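You operate a simulated robot arm through the tools that you are given. There is no shell and no other tool.

You are at the controls of a simulated robot arm. One attempt, no reset.

JOB
Move the rack module out of the bench rack onto the packing bench.
Fine: undo both thumb screws and draw it out along the rails.
Where things are to end (x, y in the base frame): half-width rack module within 60 mm of [370, 900].
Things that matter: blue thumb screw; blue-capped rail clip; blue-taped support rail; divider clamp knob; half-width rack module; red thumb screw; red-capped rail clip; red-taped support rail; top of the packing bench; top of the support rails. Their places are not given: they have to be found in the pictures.

The check looks at the end state, three seconds after you hand in, the way a careful person would. Anything else that was tipped, shoved, dropped, spilled or broken makes it a failure.

ROBOT AND FRAMES
A 7-joint arm with a two-finger parallel gripper, fixed in place. Base frame: the origin is on the floor under the middle of its stand, x ahead of it, y to its left, z up. Lengths are in mm, angles in degrees, forces in N, time in s.
It reaches about 1247 mm from its shoulder. Its first joint turns from -132.0 to 132.0 degrees. Payload 3.91 kg.
Tool frame: the origin (TCP) lies between the finger pads and is the grasp point; the fingertips stand 30 mm ahead of it; z points along the fingers, y is the line along which they close. Largest opening 110 mm; finger width 20, thickness 10; the body of the gripper, 48 by 112 mm, starts 55 mm behind the TCP.
Orientation is told as [roll, pitch, yaw] about the base's x, y, z axes, in that order, counted from this pose: with the fingers straight down and closing along the base's y, the tool's x points along the base's -x, its y along +y and its z along -z.

CONTROLS
- The arm moves only by the tool play_rows. Its argument "commands" is a list of rows, each an object of numbers (a shift or turn left out is 0, a gripper value left out holds the last): "tx", "ty", "tz": the shift along the base's x, y, z in m; "rx", "ry", "rz": the turn, a rotation vector about the base's x, y, z in degrees. In form: [{"tx": .., "ty": .., "tz": .., "rx": .., "ry": .., "rz": ..}, ...]. A call has 1 to 20 rows; each row is the pose to reach, as a shift and turn from the pose commanded when the call began. "hand" is the closure, from 0 (fully open) to 1 (shut), set as the call begins (left out, the last holds). Rows are played at 5 a second. More than 50 mm and 8.6 degrees between two rows, or a gripper value outside its range, and nothing of the call is played. A pose out of reach is approached as far as the arm can. The call stops where the force on the tool passes 40 N (or 10 N more than at its start, if that is more) or the arm is blocked; 0.2 s more then pass. Each finger travels about 108 mm/s and halts on what it meets, pressing with about 23 N; the grip force reading is that of the motor and also rises with nothing between the fingers. The clock runs only during rows and for 0.2 s after the last one: add rows that repeat a pose to give the fingers time. The reply holds the time, the measured pose of the TCP, the force on the tool along the base axes, the opening and the grip force, in the units named above and with some noise, with the torque about the TCP (base axes, N m) and any sound that the robot's microphone picked up.
- Cameras (640 x 400 px; columns grow to the right, rows downward): "scene" is fixed at [400.6, 648.9, 1429.5]; the picture's right is [-0.91, -0.42, 0.00], its down [-0.41, 0.88, -0.25] and it looks along [0.11, -0.23, -0.97] (base axes); focal length 223 px, centre (320, 200). "wrist" rides on the gripper at [72, 17, -103] in the tool frame; the picture's right is [-0.23, 0.97, 0.00], its down [-0.76, -0.18, -0.62] and it looks along [-0.61, -0.14, 0.78] (tool axes); focal length 222 px, centre (320, 200).
- capture(camera): a new picture of that camera. The clock stands still meanwhile.
- pixel_to_xyz(camera, pixels): there is no depth. For up to 12 entries [column, row, z] of the newest picture of that camera ("zoom" is the newest enlarged one), the place [x, y] in the base frame at which the ray of that pixel passes the height z, good to about 3 mm. The clock stands still meanwhile.
- enlarge(camera, box): a new picture of the part [left, top, right, bottom] of that camera's present view, enlarged. The clock stands still meanwhile.
- finish_job(): hands the job in; it is judged then, once.

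Leave the gripper open and the arm clear of the work at the hand-in unless told otherwise.

The tools are called after ">>>" as name(argument=value, ...) on one line, values as JSON. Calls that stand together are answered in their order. play_rows: Moves the arm, as the interface text tells. Its arguments: {"type":"object","properties":{"commands":{"type":"array","items":{"type":"object","properties":{"tx":{"type":"number"},"ty":{"type":"number"},"tz":{"type":"number"},"rx":{"type":"number"},"ry":{"type":"number"},"rz":{"type":"number"}}}},"hand":{"type":"number"}},"required":["commands"]} The other tools are called the same way: capture (camera) takes a picture; pixel_to_xyz (camera, pixels) gives the place at which the rays of pixels pass given heights; enlarge (camera, box) takes an enlarged picture of a part of a camera's view; finish_job () hands the job in.

At the start:

```text
t: 0.0
position: [288.7, 463.7, 1066.9]
ee_rot: [0.0, 0.0, 0.0]
contact_force: [-0.1, -0.5, -0.1]
ft_torque: [0.01, 0.0, 0.05]
grip_width: 110.1
grasp_force: 0.1
```

scene: 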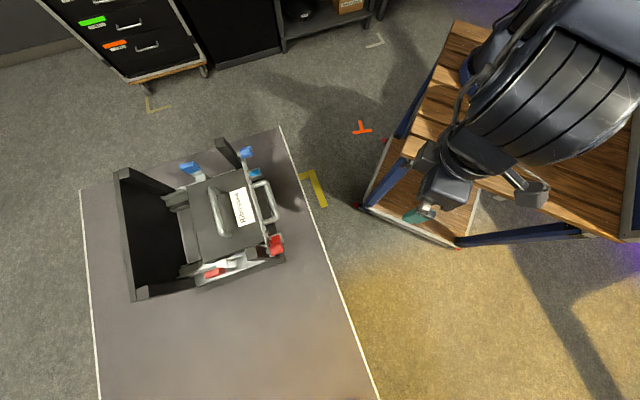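
wrist: 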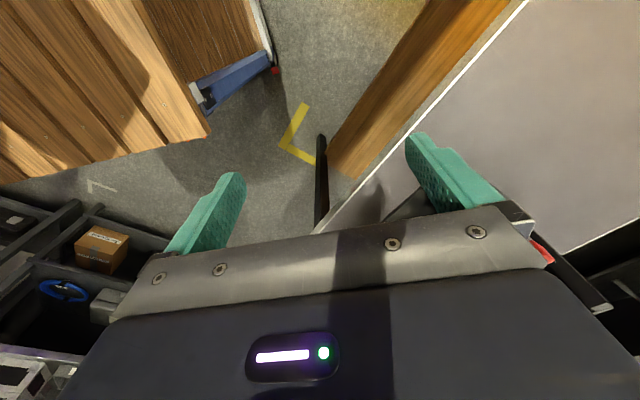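

I see the rack on the bench at about columns 115-290, rows 135-300 of the scene view, with blue parts near (190,168), (245,152) and red ones near (275,245), (212,272). I'll enlarge that region to make out each part.

>>> enlarge(camera="scene", box=[110, 125, 300, 305])

>>> enlarge(camera="scene", box=[200, 135, 300, 205])

>>> enlarge(camera="scene", box=[190, 220, 300, 295])

```text
2.22 times, centred on (205, 215) of scene
```

zoom: 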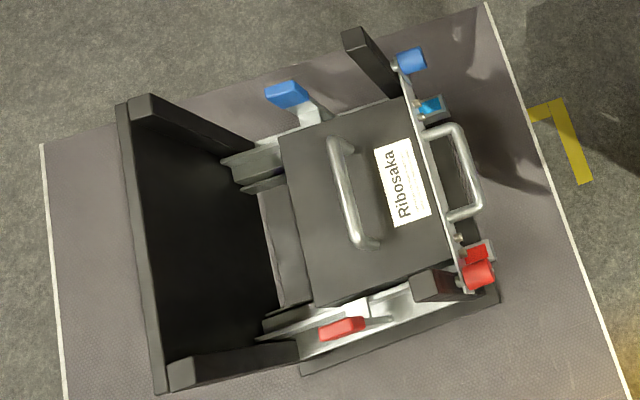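

```text
5.71 times, centred on (250, 170) of scene
```

zoom: 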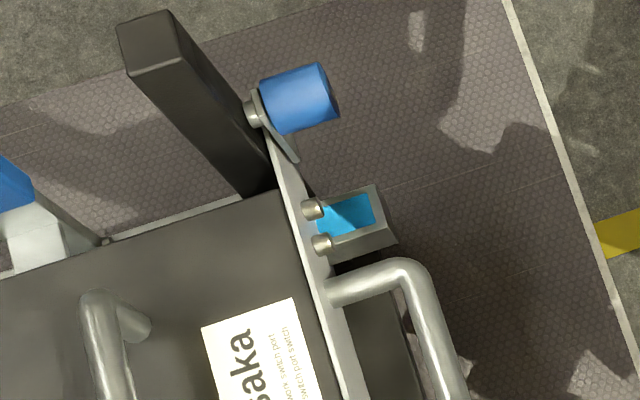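

```text
5.33 times, centred on (245, 258) of scene
```

zoom: 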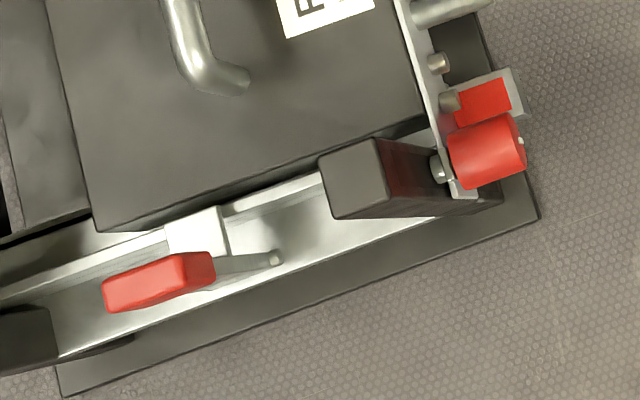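

The module (label "Ribosaka") sits on two rails with ears and thumb screws at the front, facing the arm. Next I read where several pixels fall at a few trial heights: the bench corners, rack and thumb screws.

>>> capture(camera="scene")

>>> pixel_to_xyz(camera="scene", pixels=[[280, 127, 700], [280, 127, 800], [80, 190, 700], [80, 190, 800], [378, 398, 700], [378, 398, 800], [246, 152, 800], [246, 152, 900], [276, 246, 800], [276, 246, 900], [230, 210, 800], [230, 210, 900]])

>>> pixel_to_xyz(camera="wrist", pixels=[[525, 2, 600], [525, 2, 700], [525, 2, 800], [400, 140, 600], [400, 140, 700], [400, 140, 800]])

```text
taken
```

scene: 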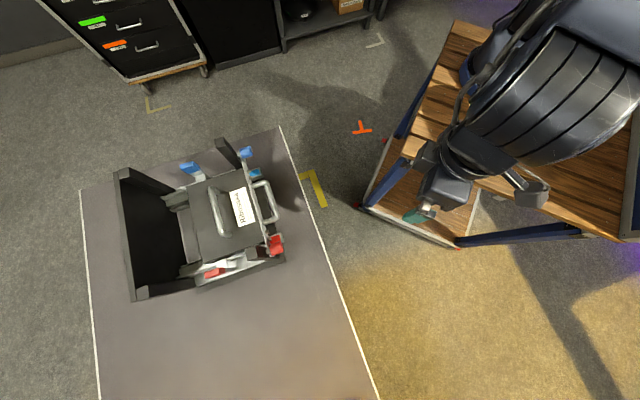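

```text
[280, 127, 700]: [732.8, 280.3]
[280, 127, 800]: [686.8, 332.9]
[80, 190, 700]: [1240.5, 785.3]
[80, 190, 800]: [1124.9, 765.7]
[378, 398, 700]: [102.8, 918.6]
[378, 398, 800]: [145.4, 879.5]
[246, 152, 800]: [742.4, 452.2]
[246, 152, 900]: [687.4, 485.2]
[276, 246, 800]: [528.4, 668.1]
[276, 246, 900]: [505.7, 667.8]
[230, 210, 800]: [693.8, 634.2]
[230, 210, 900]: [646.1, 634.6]
```

```text
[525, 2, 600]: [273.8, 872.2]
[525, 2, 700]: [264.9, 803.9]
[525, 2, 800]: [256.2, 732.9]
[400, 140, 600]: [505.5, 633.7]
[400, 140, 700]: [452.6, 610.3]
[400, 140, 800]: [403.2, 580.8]
```

By intersecting the bench's edge in the two cameras (scene line (280,127)-(378,398), wrist (525,2)), the bench top comes out at about z = 760. The rack faces the arm, roughly toward (-0.7,-0.7). I now move the gripper higher and turn it by about 50 degrees so that the wrist camera looks at the rack.

>>> play_rows(commands=[{"tx": 0.016, "ty": -0.006, "tz": 0.012, "rz": 7.14}, {"tx": 0.032, "ty": -0.012, "tz": 0.024, "rz": 14.29}, {"tx": 0.048, "ty": -0.018, "tz": 0.036, "rz": 21.43}, {"tx": 0.064, "ty": -0.024, "tz": 0.048, "rz": 28.57}, {"tx": 0.08, "ty": -0.03, "tz": 0.06, "rz": 35.71}, {"tx": 0.096, "ty": -0.036, "tz": 0.072, "rz": 42.86}, {"tx": 0.111, "ty": -0.044, "tz": 0.083, "rz": 50}], hand=0)

>>> capture(camera="wrist")

```text
t: 1.6
position: [397.8, 421.0, 1150.2]
ee_rot: [0.0, 0.0, 50.0]
contact_force: [0.1, 0.2, 0.9]
ft_torque: [-0.01, 0.0, 0.01]
grip_width: 109.8
grasp_force: 0.0
```

```text
taken
```

wrist: 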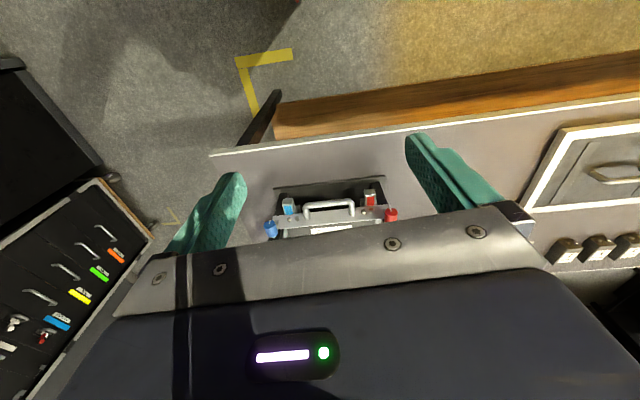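

The front of the module now appears between the fingers at about (330,210). I enlarge it.

>>> enlarge(camera="wrist", box=[240, 160, 420, 250])

>>> capture(camera="scene")

```text
3.56 times, centred on (330, 205) of wrist
```

zoom: 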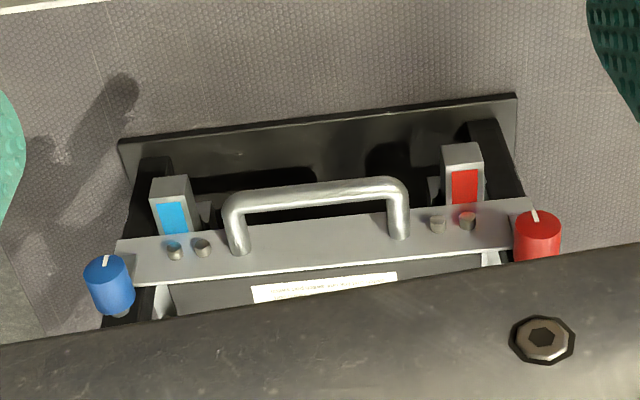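

```text
taken
```

scene: 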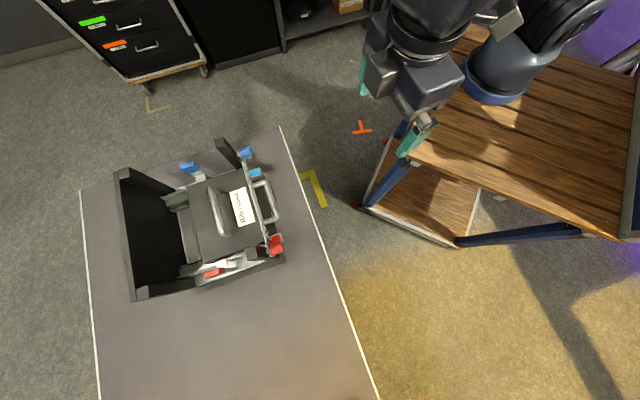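

The blue and red thumb screws stand at the two ends of the front plate, each with a white tick on its rim. I read rays of the same points in both cameras at several heights to find their true places.

>>> pixel_to_xyz(camera="scene", pixels=[[246.5, 152.1, 800], [246.5, 152.1, 900], [276.3, 249, 800], [276.3, 249, 900], [187.9, 188, 900], [243.3, 168.6, 900], [263.6, 242.9, 900], [204.1, 262.3, 900], [187.9, 188, 850], [243.3, 168.6, 850], [263.6, 242.9, 850], [204.1, 262.3, 850]])

>>> pixel_to_xyz(camera="wrist", pixels=[[271, 228.3, 800], [271, 228.3, 900], [391, 215.7, 800], [391, 215.7, 900], [210, 155, 700], [210, 155, 800], [600, 101, 700], [600, 101, 800]])

```text
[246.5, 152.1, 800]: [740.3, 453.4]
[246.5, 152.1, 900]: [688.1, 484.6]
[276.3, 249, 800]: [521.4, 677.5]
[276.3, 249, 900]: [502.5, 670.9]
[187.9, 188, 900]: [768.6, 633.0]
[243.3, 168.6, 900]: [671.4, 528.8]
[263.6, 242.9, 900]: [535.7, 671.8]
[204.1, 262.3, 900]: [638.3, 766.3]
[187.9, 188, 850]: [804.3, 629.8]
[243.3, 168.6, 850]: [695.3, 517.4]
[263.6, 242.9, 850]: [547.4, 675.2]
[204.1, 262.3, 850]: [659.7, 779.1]
```

```text
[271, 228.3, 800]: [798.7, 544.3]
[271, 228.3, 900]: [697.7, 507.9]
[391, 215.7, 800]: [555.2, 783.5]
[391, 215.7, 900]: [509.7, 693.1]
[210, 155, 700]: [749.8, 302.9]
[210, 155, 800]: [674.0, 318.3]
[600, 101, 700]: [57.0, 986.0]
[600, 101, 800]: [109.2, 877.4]
```

From both cameras: the blue thumb screw is near (671, 495, 928), the red one near (497, 669, 927), and the bench top near z = 759. The rails therefore run along about (0.707, 0.707). Next I go above the rack at the same height (fingertips at 1120) to view the clips, the top handle and the rails from above.

>>> play_rows(commands=[{"tx": 0.029, "ty": 0.029}, {"tx": 0.058, "ty": 0.058}, {"tx": 0.087, "ty": 0.087}, {"tx": 0.116, "ty": 0.116}, {"tx": 0.145, "ty": 0.145}, {"tx": 0.174, "ty": 0.174}, {"tx": 0.2, "ty": 0.2}])

>>> capture(camera="wrist")

>>> enlarge(camera="wrist", box=[200, 0, 440, 150])

```text
t: 3.2
position: [602.6, 618.8, 1151.8]
ee_rot: [0.0, -0.1, 50.0]
contact_force: [0.3, 0.6, 0.4]
ft_torque: [-0.01, -0.02, 0.03]
grip_width: 109.9
grasp_force: 0.1
```

```text
taken
```

wrist: 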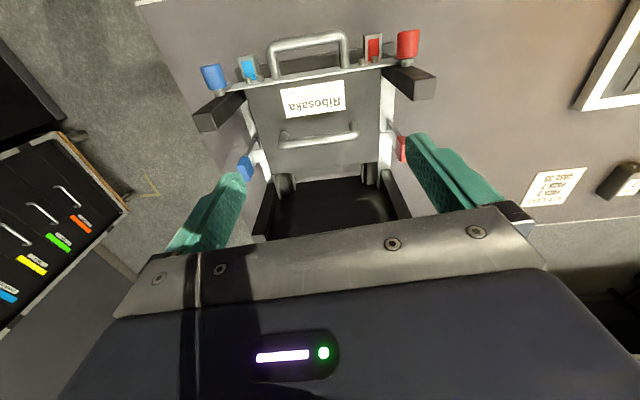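

```text
2.67 times, centred on (320, 75) of wrist
```

zoom: 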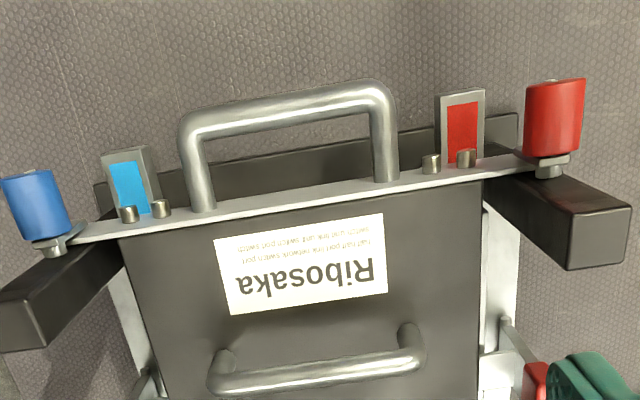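

I now see from above: label, top handle, front handle, taped rail ends, thumb screws and, near (245,165) and (402,148), the clips. I enlarge the clip areas.

>>> enlarge(camera="wrist", box=[210, 100, 330, 240])

>>> enlarge(camera="wrist", box=[330, 80, 450, 220])

```text
2.86 times, centred on (270, 170) of wrist
```

zoom: 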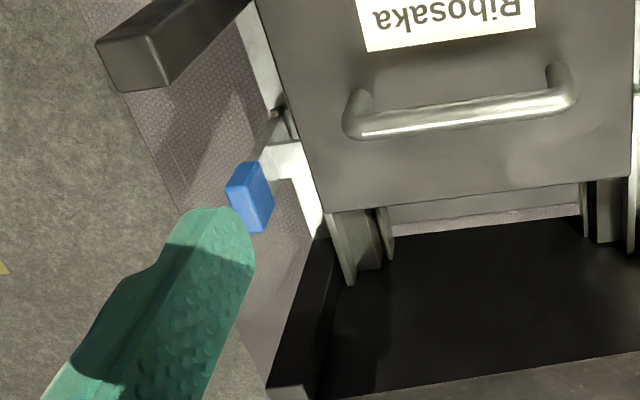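

```text
2.86 times, centred on (390, 150) of wrist
```

zoom: 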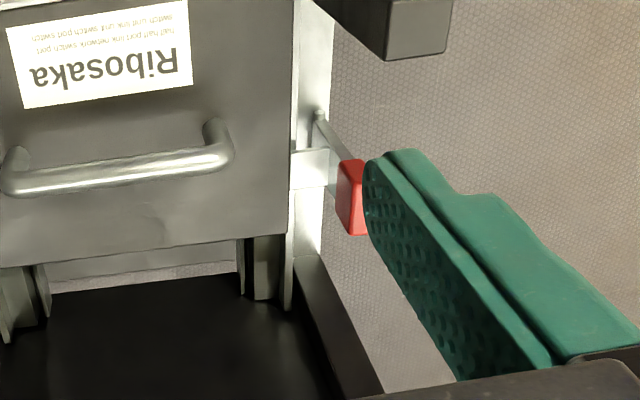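

I read rays for the clips, top handle ends, and post tops in both cameras to place them in 3D.

>>> pixel_to_xyz(camera="scene", pixels=[[190.6, 167.3, 850], [190.6, 167.3, 950], [215, 273, 850], [215, 273, 950], [211.8, 190.2, 900], [211.8, 190.2, 1000], [225.3, 233, 900], [225.3, 233, 1000], [246.5, 152.1, 900], [246.5, 152.1, 950], [276.3, 249, 900], [276.3, 249, 950]])

>>> pixel_to_xyz(camera="wrist", pixels=[[245.5, 168.3, 850], [245.5, 168.3, 950], [401.2, 149, 850], [401.2, 149, 950], [285.7, 142, 900], [285.7, 142, 1000], [353.9, 133.3, 900], [353.9, 133.3, 1000], [213, 77, 900], [213, 77, 950], [407, 43, 900], [407, 43, 950]])

```text
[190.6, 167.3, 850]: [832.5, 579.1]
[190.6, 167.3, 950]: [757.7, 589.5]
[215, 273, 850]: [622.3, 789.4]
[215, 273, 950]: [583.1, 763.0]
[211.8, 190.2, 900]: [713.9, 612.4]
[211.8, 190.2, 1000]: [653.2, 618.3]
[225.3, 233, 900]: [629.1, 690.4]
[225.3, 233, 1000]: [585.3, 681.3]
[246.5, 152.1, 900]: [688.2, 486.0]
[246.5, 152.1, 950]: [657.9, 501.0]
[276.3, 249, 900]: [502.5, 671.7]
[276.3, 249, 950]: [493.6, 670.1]
```

```text
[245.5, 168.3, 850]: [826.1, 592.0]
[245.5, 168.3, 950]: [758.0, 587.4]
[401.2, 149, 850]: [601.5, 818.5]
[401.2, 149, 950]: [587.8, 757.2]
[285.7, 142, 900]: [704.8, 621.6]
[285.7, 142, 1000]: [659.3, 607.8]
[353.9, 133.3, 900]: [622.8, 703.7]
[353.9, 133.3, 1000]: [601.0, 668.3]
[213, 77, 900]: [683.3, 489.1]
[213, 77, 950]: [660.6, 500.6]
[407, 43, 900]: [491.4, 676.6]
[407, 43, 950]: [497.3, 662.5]
```

Clip caps come out near (768, 588, 936) blue and (590, 767, 933) red, both standing alike. The top handle's bar is near (647, 650, 947), running across the rack. I need a view from the front, so I back off toward the arm with the yaw at 45, then tilt the tool horizontal.

>>> play_rows(commands=[{"tx": -0.026, "ty": -0.028, "rz": -1}, {"tx": -0.052, "ty": -0.057, "rz": -2}, {"tx": -0.078, "ty": -0.086, "rz": -3}, {"tx": -0.104, "ty": -0.114, "rz": -4}, {"tx": -0.13, "ty": -0.143, "rz": -5}, {"tx": -0.156, "ty": -0.172, "rz": -5}, {"tx": -0.18, "ty": -0.2, "rz": -5}])

>>> play_rows(commands=[{"tz": -0.005, "rx": 5.66, "ry": -5.66}, {"tz": -0.01, "rx": 11.31, "ry": -11.31}, {"tz": -0.015, "rx": 16.97, "ry": -16.97}, {"tz": -0.02, "rx": 22.63, "ry": -22.63}, {"tz": -0.03, "rx": 28.28, "ry": -28.28}, {"tz": -0.04, "rx": 33.94, "ry": -33.94}, {"tz": -0.05, "rx": 39.6, "ry": -39.6}, {"tz": -0.06, "rx": 45.25, "ry": -45.25}])

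>>> capture(camera="wrist")

>>> capture(camera="scene")

```text
t: 4.8
position: [419.3, 418.6, 1150.0]
ee_rot: [0.0, 0.1, 45.0]
contact_force: [-0.3, 0.5, -0.5]
ft_torque: [-0.02, 0.04, -0.01]
grip_width: 110.0
grasp_force: 0.0
```

```text
t: 6.6
position: [420.2, 418.2, 1091.1]
ee_rot: [0.4, -64.0, 44.4]
contact_force: [-0.7, 0.4, -0.2]
ft_torque: [-0.04, 0.02, -0.06]
grip_width: 109.9
grasp_force: 0.0
out of reach, approached as far as the arm can: row 6
```

```text
taken
```

wrist: 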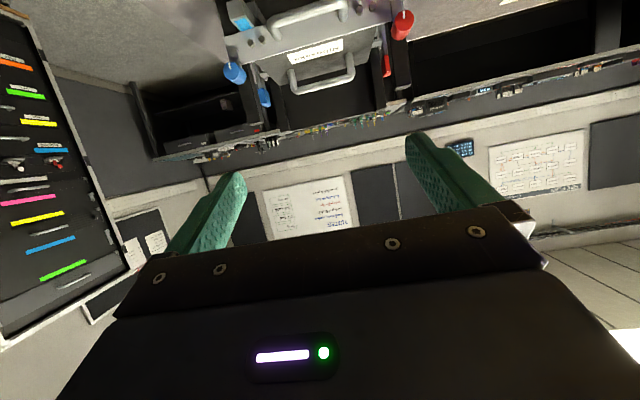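

```text
taken
```

scene: 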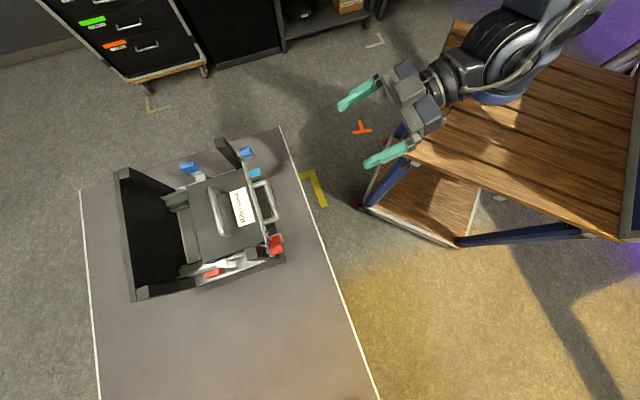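

The tilt stopped at 64 degrees here (too near the base for more). The view still shows the front of the rack at the top (230-410, 0-130). I enlarge it.

>>> enlarge(camera="wrist", box=[200, 0, 440, 150])

>>> enlarge(camera="wrist", box=[215, 40, 315, 130])

>>> enlarge(camera="wrist", box=[340, 0, 440, 110])

```text
2.67 times, centred on (320, 75) of wrist
```

zoom: 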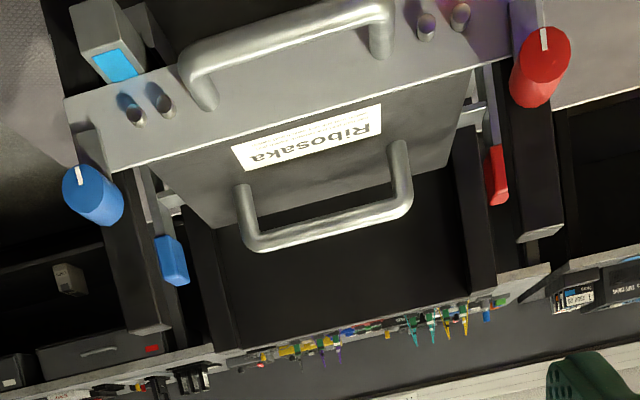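

```text
4.44 times, centred on (265, 85) of wrist
```

zoom: 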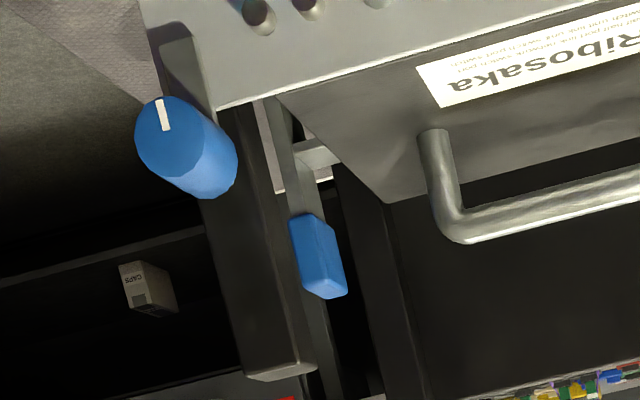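

```text
3.64 times, centred on (390, 55) of wrist
```

zoom: 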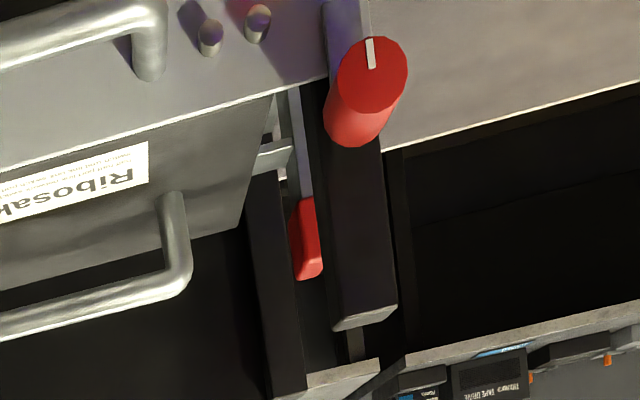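

The screw faces each have a white tick, pointing down now (top of this inverted picture). The ears lie in front of the rack's posts, and the clips stand beside the module on the rails. I finish the tilt to horizontal and go to a standoff about 120 mm in front of the blue screw.

>>> play_rows(commands=[{"tx": 0.028, "ty": -0.001, "tz": -0.027, "rx": 3.06, "ry": -3.06}, {"tx": 0.055, "ty": -0.003, "tz": -0.053, "rx": 6.13, "ry": -6.13}, {"tx": 0.083, "ty": -0.004, "tz": -0.08, "rx": 9.19, "ry": -9.19}, {"tx": 0.11, "ty": -0.005, "tz": -0.107, "rx": 12.25, "ry": -12.25}, {"tx": 0.138, "ty": -0.007, "tz": -0.133, "rx": 15.32, "ry": -15.32}, {"tx": 0.165, "ty": -0.008, "tz": -0.16, "rx": 18.38, "ry": -18.38}])

>>> capture(camera="wrist")

>>> capture(camera="scene")

```text
t: 8.0
position: [542.5, 442.9, 942.1]
ee_rot: [-59.9, -89.2, 100.1]
contact_force: [-4.4, 2.5, -0.7]
ft_torque: [0.02, 0.04, -0.47]
grip_width: 110.2
grasp_force: 0.1
out of reach, approached as far as the arm can: row 4, 5, 6
```

```text
taken
```

wrist: 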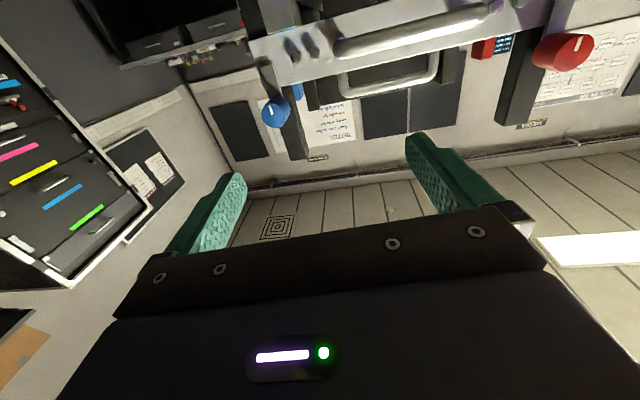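

```text
taken
```

scene: 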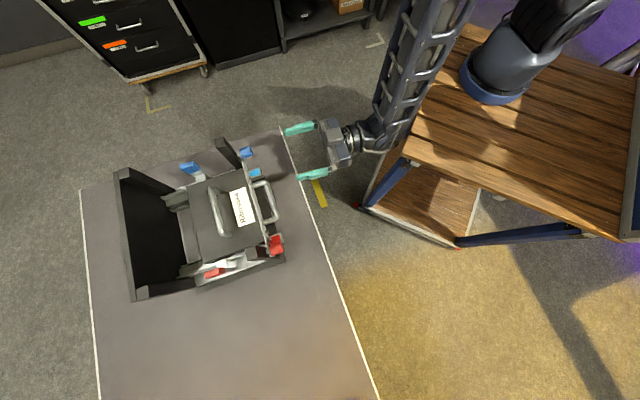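

The arm reports rows 4-6 out of reach and stands at (542, 443, 942), about 42 mm short and slightly twisted. I play a still row to read the settled pose and force.

>>> play_rows(commands=[{"tx": 0}, {"tx": 0}])

```text
t: 8.6
position: [532.1, 451.1, 942.1]
ee_rot: [-53.3, -89.1, 94.8]
contact_force: [0.5, -0.1, 0.5]
ft_torque: [-0.03, 0.0, -0.02]
grip_width: 110.1
grasp_force: 0.0
```

Settled at (532, 451, 942): the horizontal heading cannot be held so near the base. Farther out the forearm lies flatter, so I test a pose higher and nearer the rack (about (620, 447, 1020)), still clear of the screws.

>>> play_rows(commands=[{"tx": 0.005, "ty": 0.005, "tz": 0.03}, {"tx": 0.015, "ty": 0.015, "tz": 0.06}, {"tx": 0.025, "ty": 0.025, "tz": 0.09}, {"tx": 0.035, "ty": 0.035, "tz": 0.09}, {"tx": 0.035, "ty": 0.035, "tz": 0.09}])

>>> capture(camera="scene")

```text
t: 9.8
position: [570.1, 486.7, 1032.2]
ee_rot: [-52.8, -89.1, 94.2]
contact_force: [1.1, -0.3, -0.2]
ft_torque: [0.01, 0.01, 0.0]
grip_width: 109.9
grasp_force: 0.0
```

```text
taken
```

scene: 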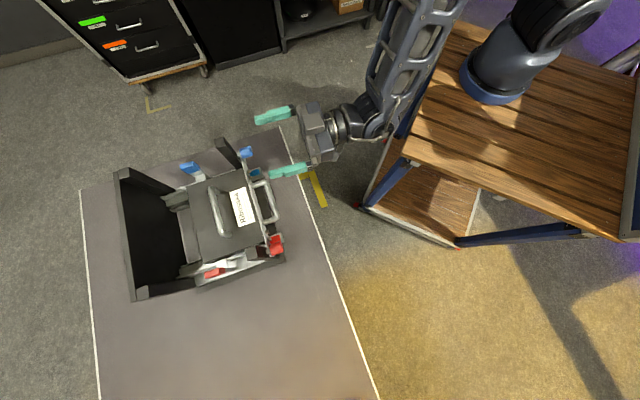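

The move was taken from the reached pose, and now it is in reach: (570, 487, 1032), horizontal, heading 41.4 degrees. I turn to heading 45 and shift sideways to line up with the blue screw from above its level.

>>> play_rows(commands=[{"rz": 1.8}, {"rz": 3.6}, {"tx": 0.015, "ty": -0.012, "rz": 3.6}, {"tx": 0.032, "ty": -0.026, "rz": 3.6}, {"tx": 0.05, "ty": -0.04, "rz": 3.6}, {"tx": 0.05, "ty": -0.04, "rz": 3.6}])

>>> capture(camera="wrist")

```text
t: 11.2
position: [577.8, 483.1, 1037.6]
ee_rot: [-40.2, -88.8, 81.7]
contact_force: [-0.9, 0.6, -0.2]
ft_torque: [0.0, 0.0, -0.04]
grip_width: 110.0
grasp_force: 0.1
out of reach, approached as far as the arm can: row 1, 2, 3, 4, 5, 6
```

```text
taken
```

wrist: 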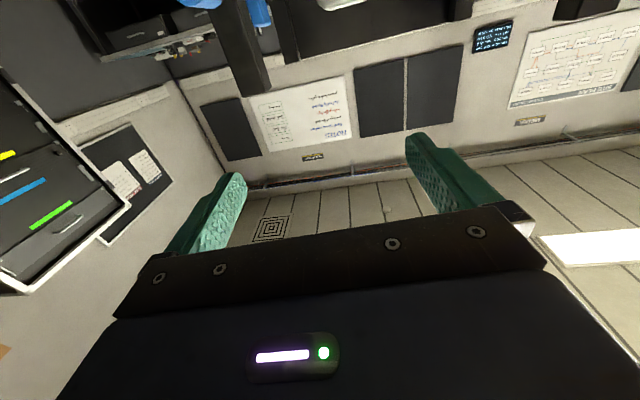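

Limited again at (578, 483, 1038). I look at the arm's shape in the scene view, and check the front post's top height with scene rays at (220,144).

>>> enlarge(camera="scene", box=[230, 0, 640, 250])

>>> pixel_to_xyz(camera="scene", pixels=[[220.2, 143.7, 950], [220.2, 143.7, 1000], [220.2, 143.7, 1050], [220.2, 143.7, 1100], [260, 238, 950], [260, 238, 1000], [260, 238, 1050], [130, 170, 900], [130, 170, 1000], [130, 170, 1100]])

```text
1.56 times, centred on (435, 125) of scene
```

zoom: 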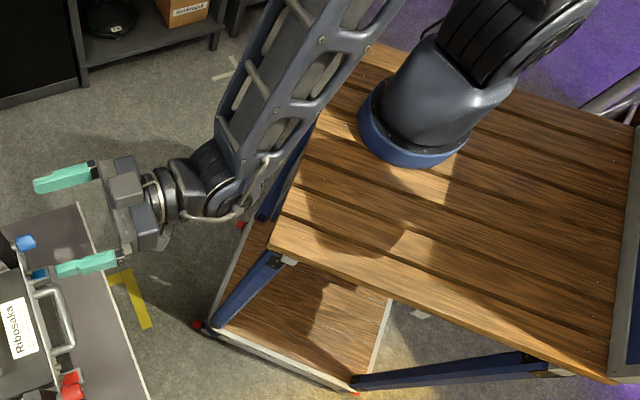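

```text
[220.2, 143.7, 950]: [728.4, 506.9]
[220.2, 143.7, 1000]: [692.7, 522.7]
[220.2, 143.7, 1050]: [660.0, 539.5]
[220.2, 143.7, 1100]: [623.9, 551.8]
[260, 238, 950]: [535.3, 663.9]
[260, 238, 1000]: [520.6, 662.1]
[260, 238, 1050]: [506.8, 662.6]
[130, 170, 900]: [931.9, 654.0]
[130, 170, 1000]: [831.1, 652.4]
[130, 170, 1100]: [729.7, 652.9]
```

Front post tops are at about z = 1000, and the elbow is swung out toward negative y. To find which wrist roll gives freedom, I roll the tool in free air by +90 degrees about its pointing direction (heading 41.5).

>>> play_rows(commands=[{"tx": -0.02, "ty": -0.02, "rx": 6.13, "ry": 5.42}, {"tx": -0.02, "ty": -0.02, "rx": 12.26, "ry": 10.84}, {"tx": -0.02, "ty": -0.02, "rx": 18.39, "ry": 16.26}, {"tx": -0.02, "ty": -0.02, "rx": 24.52, "ry": 21.68}, {"tx": -0.02, "ty": -0.02, "rx": 30.65, "ry": 27.1}, {"tx": -0.02, "ty": -0.02, "rx": 36.78, "ry": 32.52}, {"tx": -0.02, "ty": -0.02, "rx": 42.91, "ry": 37.94}, {"tx": -0.02, "ty": -0.02, "rx": 49.04, "ry": 43.36}, {"tx": -0.02, "ty": -0.02, "rx": 55.17, "ry": 48.78}, {"tx": -0.02, "ty": -0.02, "rx": 61.3, "ry": 54.2}, {"tx": -0.02, "ty": -0.02, "rx": 67.4, "ry": 59.6}, {"tx": -0.02, "ty": -0.02, "rx": 67.4, "ry": 59.6}])

>>> capture(camera="wrist")

>>> capture(camera="scene")

```text
t: 13.8
position: [558.9, 449.6, 1126.4]
ee_rot: [84.8, -1.7, -46.7]
contact_force: [-0.9, 0.5, -0.1]
ft_torque: [-0.02, 0.02, 0.01]
grip_width: 110.2
grasp_force: 0.1
out of reach, approached as far as the arm can: row 3, 4, 5, 6, 7, 8, 9, 10, 11, 12
```

```text
taken
```

wrist: 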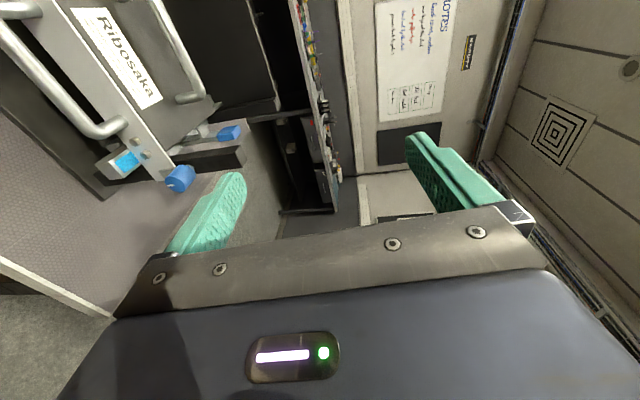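

```text
taken
```

scene: 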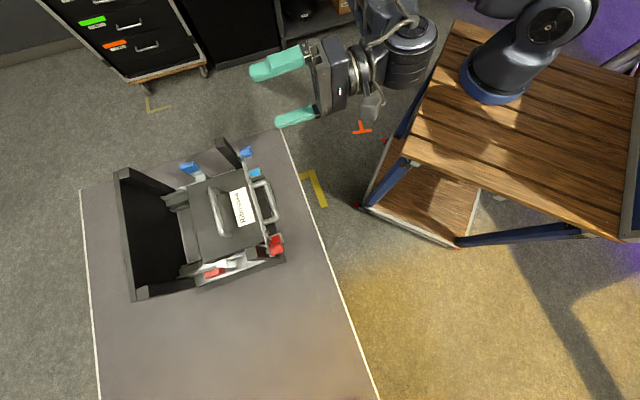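

Roll +90 is nearly reached (heading 43, 5 degrees downward, closing direction vertical), but out-of-reach rows lifted the tool to z = 1126. I now test, from this roll, going to the standoff before the blue screw at z = 1030.

>>> play_rows(commands=[{"tx": 0.015, "ty": -0.001, "tz": -0.024, "rx": 0.9, "ry": -0.9, "rz": 0.5}, {"tx": 0.03, "ty": -0.002, "tz": -0.048, "rx": 1.8, "ry": -1.8, "rz": 0.9}, {"tx": 0.046, "ty": -0.003, "tz": -0.072, "rx": 2.7, "ry": -2.7, "rz": 1.3}, {"tx": 0.061, "ty": -0.003, "tz": -0.096, "rx": 3.5, "ry": -3.5, "rz": 1.7}, {"tx": 0.061, "ty": -0.003, "tz": -0.096, "rx": 3.5, "ry": -3.5, "rz": 1.7}])

>>> capture(camera="scene")

>>> capture(camera="wrist")

```text
t: 15.0
position: [624.1, 436.0, 1114.7]
ee_rot: [84.4, -1.8, -44.3]
contact_force: [-1.0, -0.5, -0.5]
ft_torque: [0.02, 0.0, 0.03]
grip_width: 109.9
grasp_force: 0.1
out of reach, approached as far as the arm can: row 1, 2, 3, 4, 5
```

```text
taken
```

scene: 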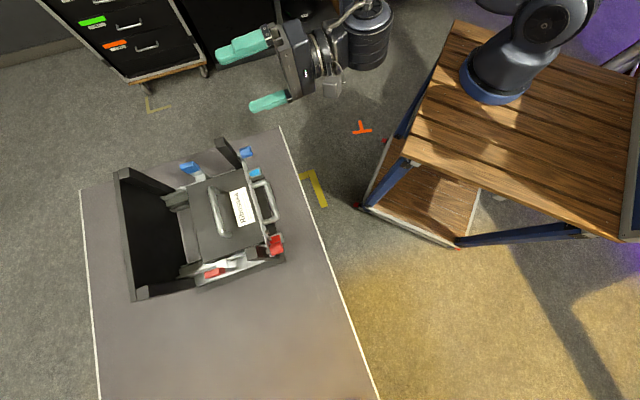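

```text
taken
```

wrist: 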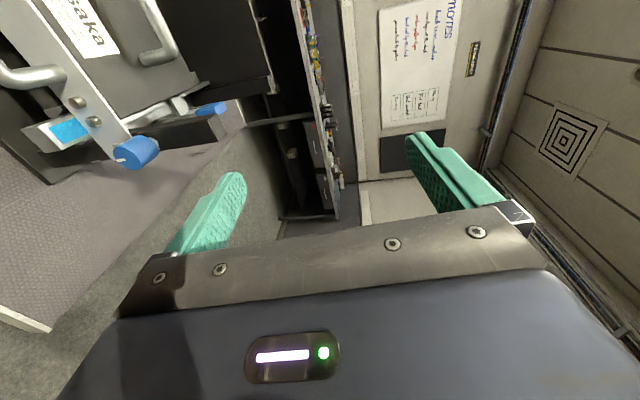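

The pattern fits a wrist that can point only slightly "above" the forearm, with the elbow free to swing and the last joint near one end of its turn. I roll back the other way (negative about the pointing direction), staying high at z = 1115, to see how much roll is available that way.

>>> play_rows(commands=[{"rx": -5.7, "ry": -5.83, "rz": 0.8}, {"rx": -11.4, "ry": -11.66, "rz": 1.6}, {"rx": -17.1, "ry": -17.49, "rz": 2.4}, {"rx": -22.8, "ry": -23.32, "rz": 3.2}, {"rx": -28.5, "ry": -29.15, "rz": 4.0}, {"rx": -34.2, "ry": -34.98, "rz": 4.8}, {"rx": -39.9, "ry": -40.81, "rz": 5.6}, {"rx": -45.6, "ry": -46.64, "rz": 6.4}, {"rx": -51.3, "ry": -52.47, "rz": 7.2}, {"rx": -57.0, "ry": -58.3, "rz": 8.0}, {"rx": -62.6, "ry": -64.1, "rz": 8.8}, {"rx": -62.6, "ry": -64.1, "rz": 8.8}])

>>> capture(camera="scene")

```text
t: 17.6
position: [623.8, 433.4, 1115.6]
ee_rot: [-19.6, -84.2, 65.2]
contact_force: [-1.1, -0.3, 0.1]
ft_torque: [0.0, -0.01, 0.02]
grip_width: 109.9
grasp_force: 0.2
```

```text
taken
```

scene: 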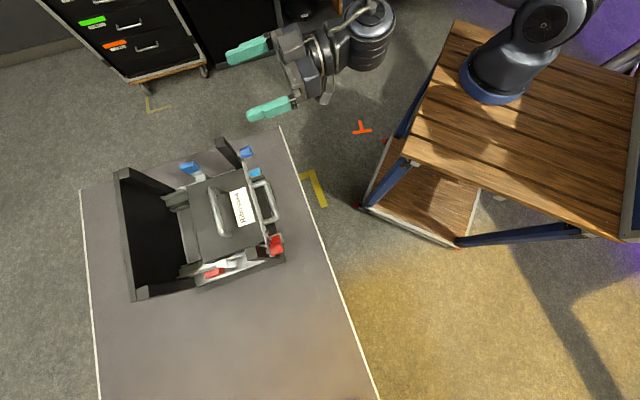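

Rolling back went through cleanly; roll 0 now at (624, 433, 1115), 84 degrees of tilt. I try lowering straight down to z = 1010 here, still in front of the screws.

>>> play_rows(commands=[{"tz": -0.02}, {"tz": -0.04}, {"tz": -0.06}, {"tz": -0.08}, {"tz": -0.1}, {"tz": -0.1}])

>>> capture(camera="scene")

```text
t: 19.0
position: [624.5, 432.8, 1116.0]
ee_rot: [-18.7, -84.2, 64.4]
contact_force: [-0.6, 0.3, 1.0]
ft_torque: [0.03, 0.03, -0.01]
grip_width: 110.1
grasp_force: 0.0
out of reach, approached as far as the arm can: row 1, 2, 3, 4, 5, 6
```

```text
taken
```

scene: 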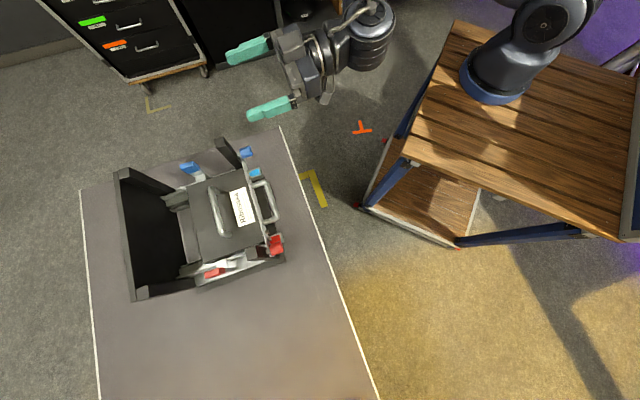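

No lowering is possible in this arm posture (forearm nearly vertical). I undo it: tilt the tool back toward straight down here at z = 1116, clear of everything, then approach with a smaller tilt.

>>> play_rows(commands=[{"rx": -5.9, "ry": 5.9}, {"rx": -11.8, "ry": 11.8}, {"rx": -17.7, "ry": 17.7}, {"rx": -23.6, "ry": 23.6}, {"rx": -29.5, "ry": 29.5}, {"rx": -35.4, "ry": 35.4}, {"rx": -41.3, "ry": 41.3}, {"rx": -47.2, "ry": 47.2}, {"rx": -53.1, "ry": 53.1}, {"rx": -59.4, "ry": 59.4}, {"rx": -59.4, "ry": 59.4}])

>>> capture(camera="scene")

>>> capture(camera="wrist")

```text
refused: row 10 steps farther than a row can; nothing moved
```

```text
taken
```

scene: 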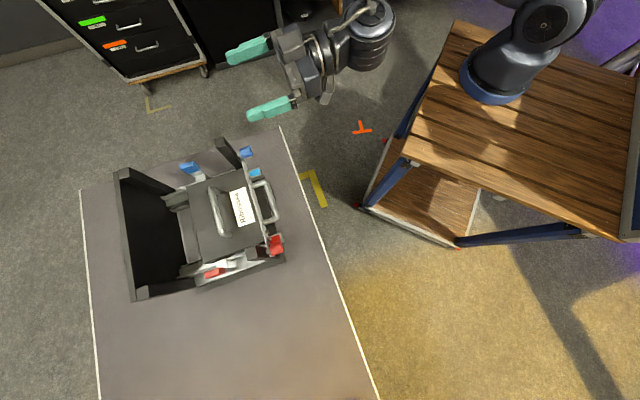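

```text
taken
```

wrist: 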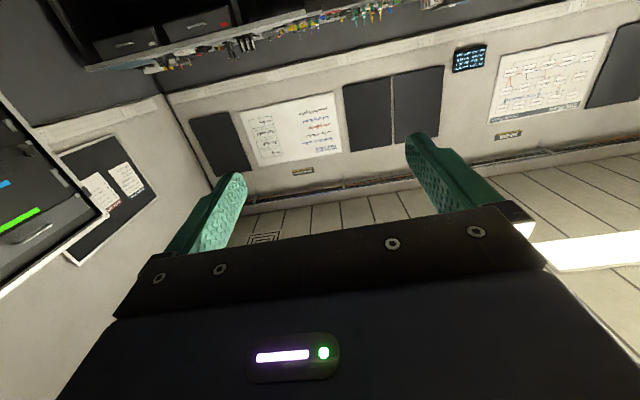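

The last step was a little too large, so nothing moved. I send the same tilt-back with even steps.

>>> play_rows(commands=[{"rx": -5.4, "ry": 5.4}, {"rx": -10.8, "ry": 10.8}, {"rx": -16.2, "ry": 16.2}, {"rx": -21.6, "ry": 21.6}, {"rx": -27, "ry": 27}, {"rx": -32.4, "ry": 32.4}, {"rx": -37.8, "ry": 37.8}, {"rx": -43.2, "ry": 43.2}, {"rx": -48.6, "ry": 48.6}, {"rx": -54, "ry": 54}, {"rx": -59.4, "ry": 59.4}, {"rx": -59.4, "ry": 59.4}])

>>> capture(camera="scene")

>>> capture(camera="wrist")

```text
t: 21.6
position: [622.9, 428.8, 1113.3]
ee_rot: [0.6, -0.6, 46.8]
contact_force: [0.0, 0.4, 0.4]
ft_torque: [-0.01, 0.0, -0.01]
grip_width: 110.1
grasp_force: 0.1
```

```text
taken
```

scene: 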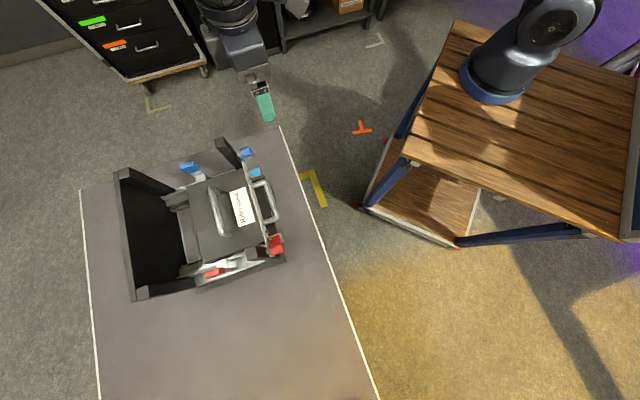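

```text
taken
```

wrist: 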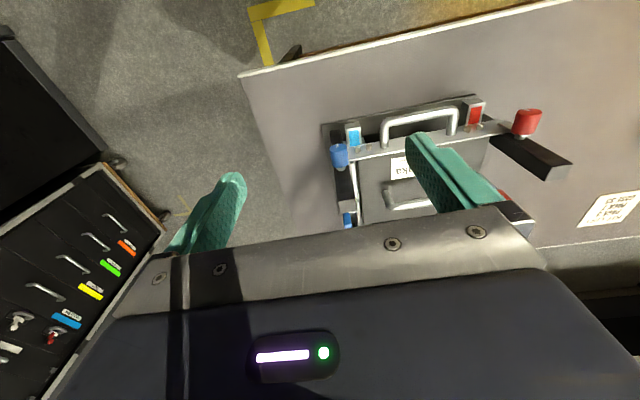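

The tool points straight down again at (623, 429, 1113). I correct the yaw to 45 and step down a bit to (600, 430, 1060), then tilt by 60 degrees while going to z = 1000 before the blue screw.

>>> play_rows(commands=[{"tx": -0.012, "tz": -0.027, "rz": -0.9}, {"tx": -0.023, "tz": -0.053, "rz": -1.8}])

>>> play_rows(commands=[{"tz": -0.008, "rx": 5.3, "ry": -5.3}, {"tz": -0.016, "rx": 10.6, "ry": -10.6}, {"tz": -0.024, "rx": 15.9, "ry": -15.9}, {"tz": -0.032, "rx": 21.2, "ry": -21.2}, {"tz": -0.04, "rx": 26.5, "ry": -26.5}, {"tz": -0.048, "rx": 31.8, "ry": -31.8}, {"tz": -0.056, "rx": 37.1, "ry": -37.1}, {"tz": -0.06, "rx": 42.4, "ry": -42.4}, {"tz": -0.06, "rx": 42.4, "ry": -42.4}])

>>> capture(camera="scene")

>>> capture(camera="wrist")

```text
t: 22.2
position: [600.8, 428.2, 1057.9]
ee_rot: [0.5, -0.8, 45.1]
contact_force: [-0.9, -0.1, -0.2]
ft_torque: [0.0, 0.04, 0.03]
grip_width: 110.2
grasp_force: 0.0
```

```text
t: 24.2
position: [600.7, 430.6, 1000.4]
ee_rot: [0.2, -60.8, 45.5]
contact_force: [-2.5, 1.6, 0.3]
ft_torque: [-0.12, -0.08, -0.17]
grip_width: 109.8
grasp_force: 0.1
out of reach, approached as far as the arm can: row 6
```

```text
taken
```

scene: 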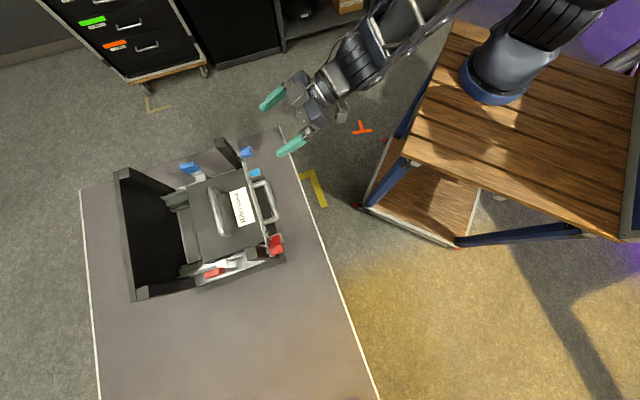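

```text
taken
```

wrist: 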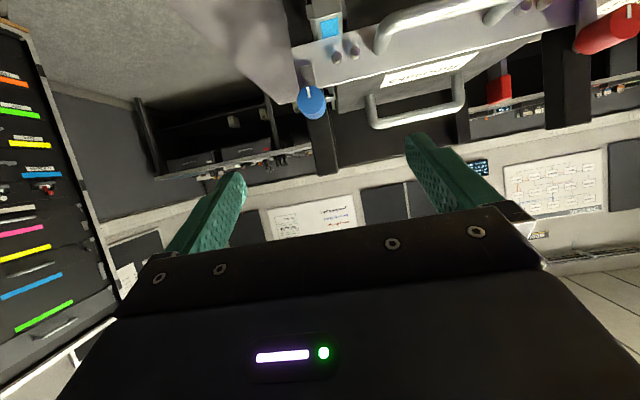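

Tilt 60 reached at (601, 431, 1000). I now add tilt in small steps up to 80 here.

>>> play_rows(commands=[{"rx": 3.5, "ry": -3.5}, {"rx": 7.1, "ry": -7.1}, {"rx": 10.6, "ry": -10.6}, {"rx": 14.1, "ry": -14.1}, {"rx": 14.1, "ry": -14.1}])

>>> capture(camera="scene")

```text
t: 25.4
position: [601.1, 429.3, 1000.2]
ee_rot: [-0.2, -80.6, 45.8]
contact_force: [0.0, 0.2, 0.1]
ft_torque: [0.01, -0.01, 0.02]
grip_width: 110.3
grasp_force: 0.1
```

```text
taken
```

scene: 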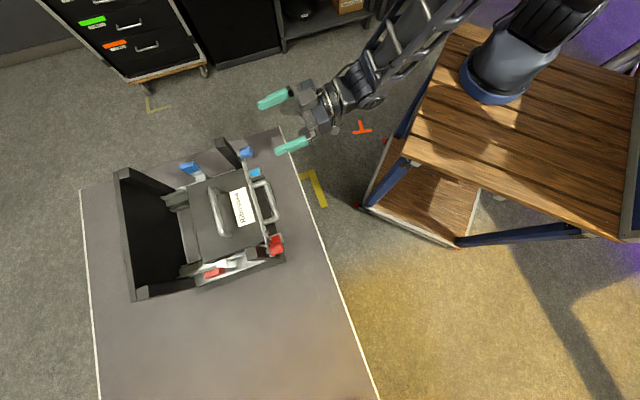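

Tilt 80 was reached with no complaint. I go on to 90 degrees at the same place.

>>> play_rows(commands=[{"rx": 2.2, "ry": -2.2}, {"rx": 4.4, "ry": -4.4}, {"rx": 6.6, "ry": -6.6}, {"rx": 6.6, "ry": -6.6}])

>>> play_rows(commands=[{"tz": -0.02}, {"tz": -0.04}, {"tz": -0.06}, {"tz": -0.06}])

>>> capture(camera="scene")

>>> capture(camera="wrist")

```text
t: 26.4
position: [600.9, 428.7, 1000.1]
ee_rot: [-77.2, -90.0, 122.8]
contact_force: [0.0, 0.1, 0.2]
ft_torque: [0.0, 0.02, 0.02]
grip_width: 109.9
grasp_force: 0.1
```

```text
t: 27.4
position: [602.4, 429.4, 939.7]
ee_rot: [-66.9, -89.9, 112.5]
contact_force: [0.3, 1.0, 1.1]
ft_torque: [-0.01, 0.0, -0.02]
grip_width: 110.2
grasp_force: 0.2
```

```text
taken
```

scene: 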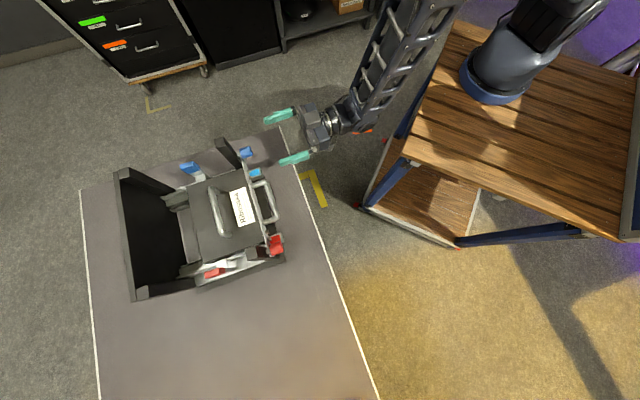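

```text
taken
```

wrist: 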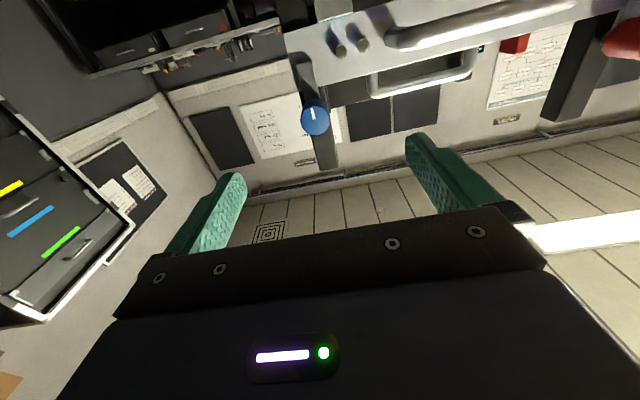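

Very good: tool horizontal at (602, 429, 940), heading 45.6, and the blue screw appears centered between the fingers at (315,117). I enlarge to measure its face.

>>> enlarge(camera="wrist", box=[265, 70, 365, 160])

>>> pixel_to_xyz(camera="wrist", pixels=[[315, 117, 925], [315, 117, 930], [315, 117, 935]])

```text
4.44 times, centred on (315, 115) of wrist
```

zoom: 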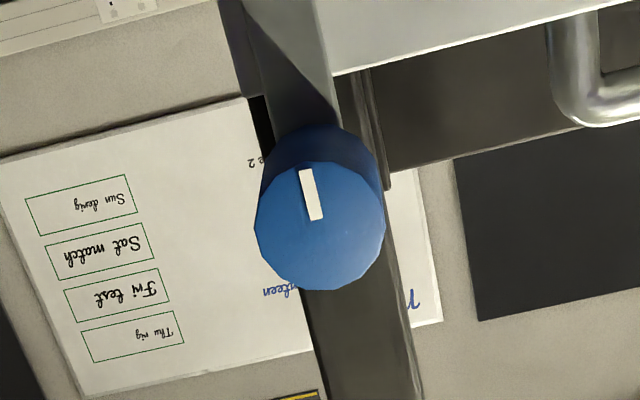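

```text
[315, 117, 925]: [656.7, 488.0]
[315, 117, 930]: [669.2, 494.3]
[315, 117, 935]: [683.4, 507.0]
```

The screw face is a 24 mm disc centred at wrist (315,121), giving a height of about 929 and lateral error about 1 mm. Undoing means turning counter-clockwise as seen from here. Before gripping I test how far the tool can roll that way at this standoff (tips 66 mm short of the screw).

>>> play_rows(commands=[{"rx": -5.95, "ry": -6.07}, {"rx": -11.9, "ry": -12.14}, {"rx": -17.85, "ry": -18.21}, {"rx": -23.8, "ry": -24.28}, {"rx": -29.75, "ry": -30.35}, {"rx": -35.7, "ry": -36.42}, {"rx": -41.65, "ry": -42.49}, {"rx": -47.6, "ry": -48.56}, {"rx": -53.55, "ry": -54.63}, {"rx": -59.5, "ry": -60.7}, {"rx": -65.45, "ry": -66.77}, {"rx": -71.4, "ry": -72.84}, {"rx": -77.35, "ry": -78.91}, {"rx": -83.3, "ry": -84.98}, {"rx": -89.25, "ry": -91.05}, {"rx": -95.2, "ry": -97.12}, {"rx": -101.15, "ry": -103.19}, {"rx": -107.1, "ry": -109.26}, {"rx": -113.05, "ry": -115.33}, {"rx": -119, "ry": -121.4}])

>>> capture(camera="wrist")

>>> capture(camera="scene")

```text
t: 31.6
position: [601.0, 428.1, 940.8]
ee_rot: [-90.2, 80.3, 135.2]
contact_force: [-0.6, 0.1, 0.2]
ft_torque: [-0.01, 0.0, 0.0]
grip_width: 110.1
grasp_force: 0.2
```

```text
taken
```

wrist: 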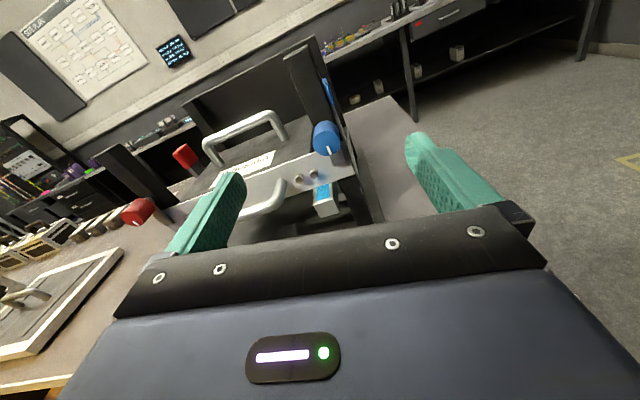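

```text
taken
```

scene: 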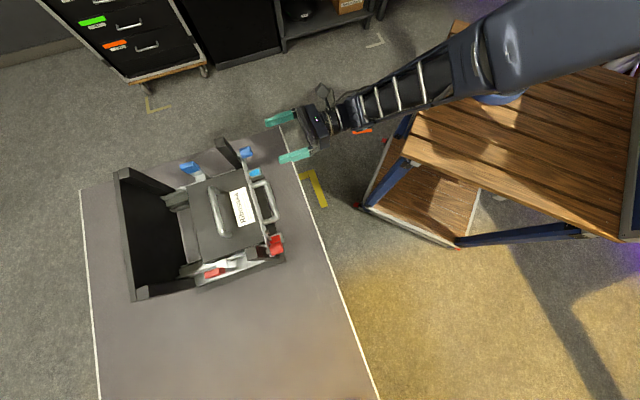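

The roll to -170 worked with no loss of position, and the camera is now on top with a fine upright view. I enlarge the rack front.

>>> enlarge(camera="wrist", box=[110, 30, 390, 240])

>>> enlarge(camera="wrist", box=[270, 60, 380, 230])

```text
1.90 times, centred on (250, 135) of wrist
```

zoom: 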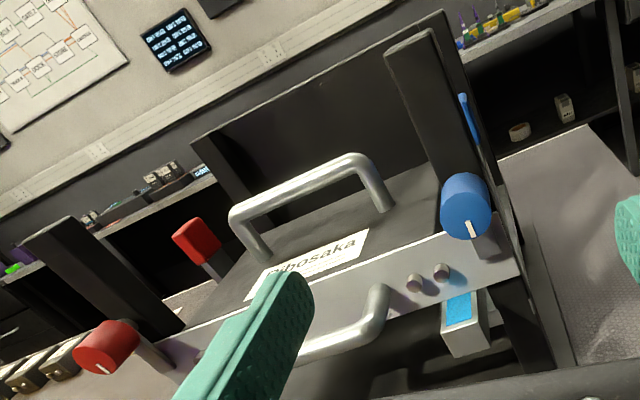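

```text
2.35 times, centred on (325, 145) of wrist
```

zoom: 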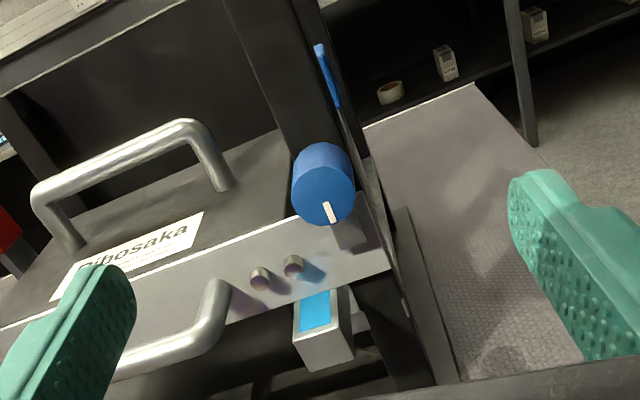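

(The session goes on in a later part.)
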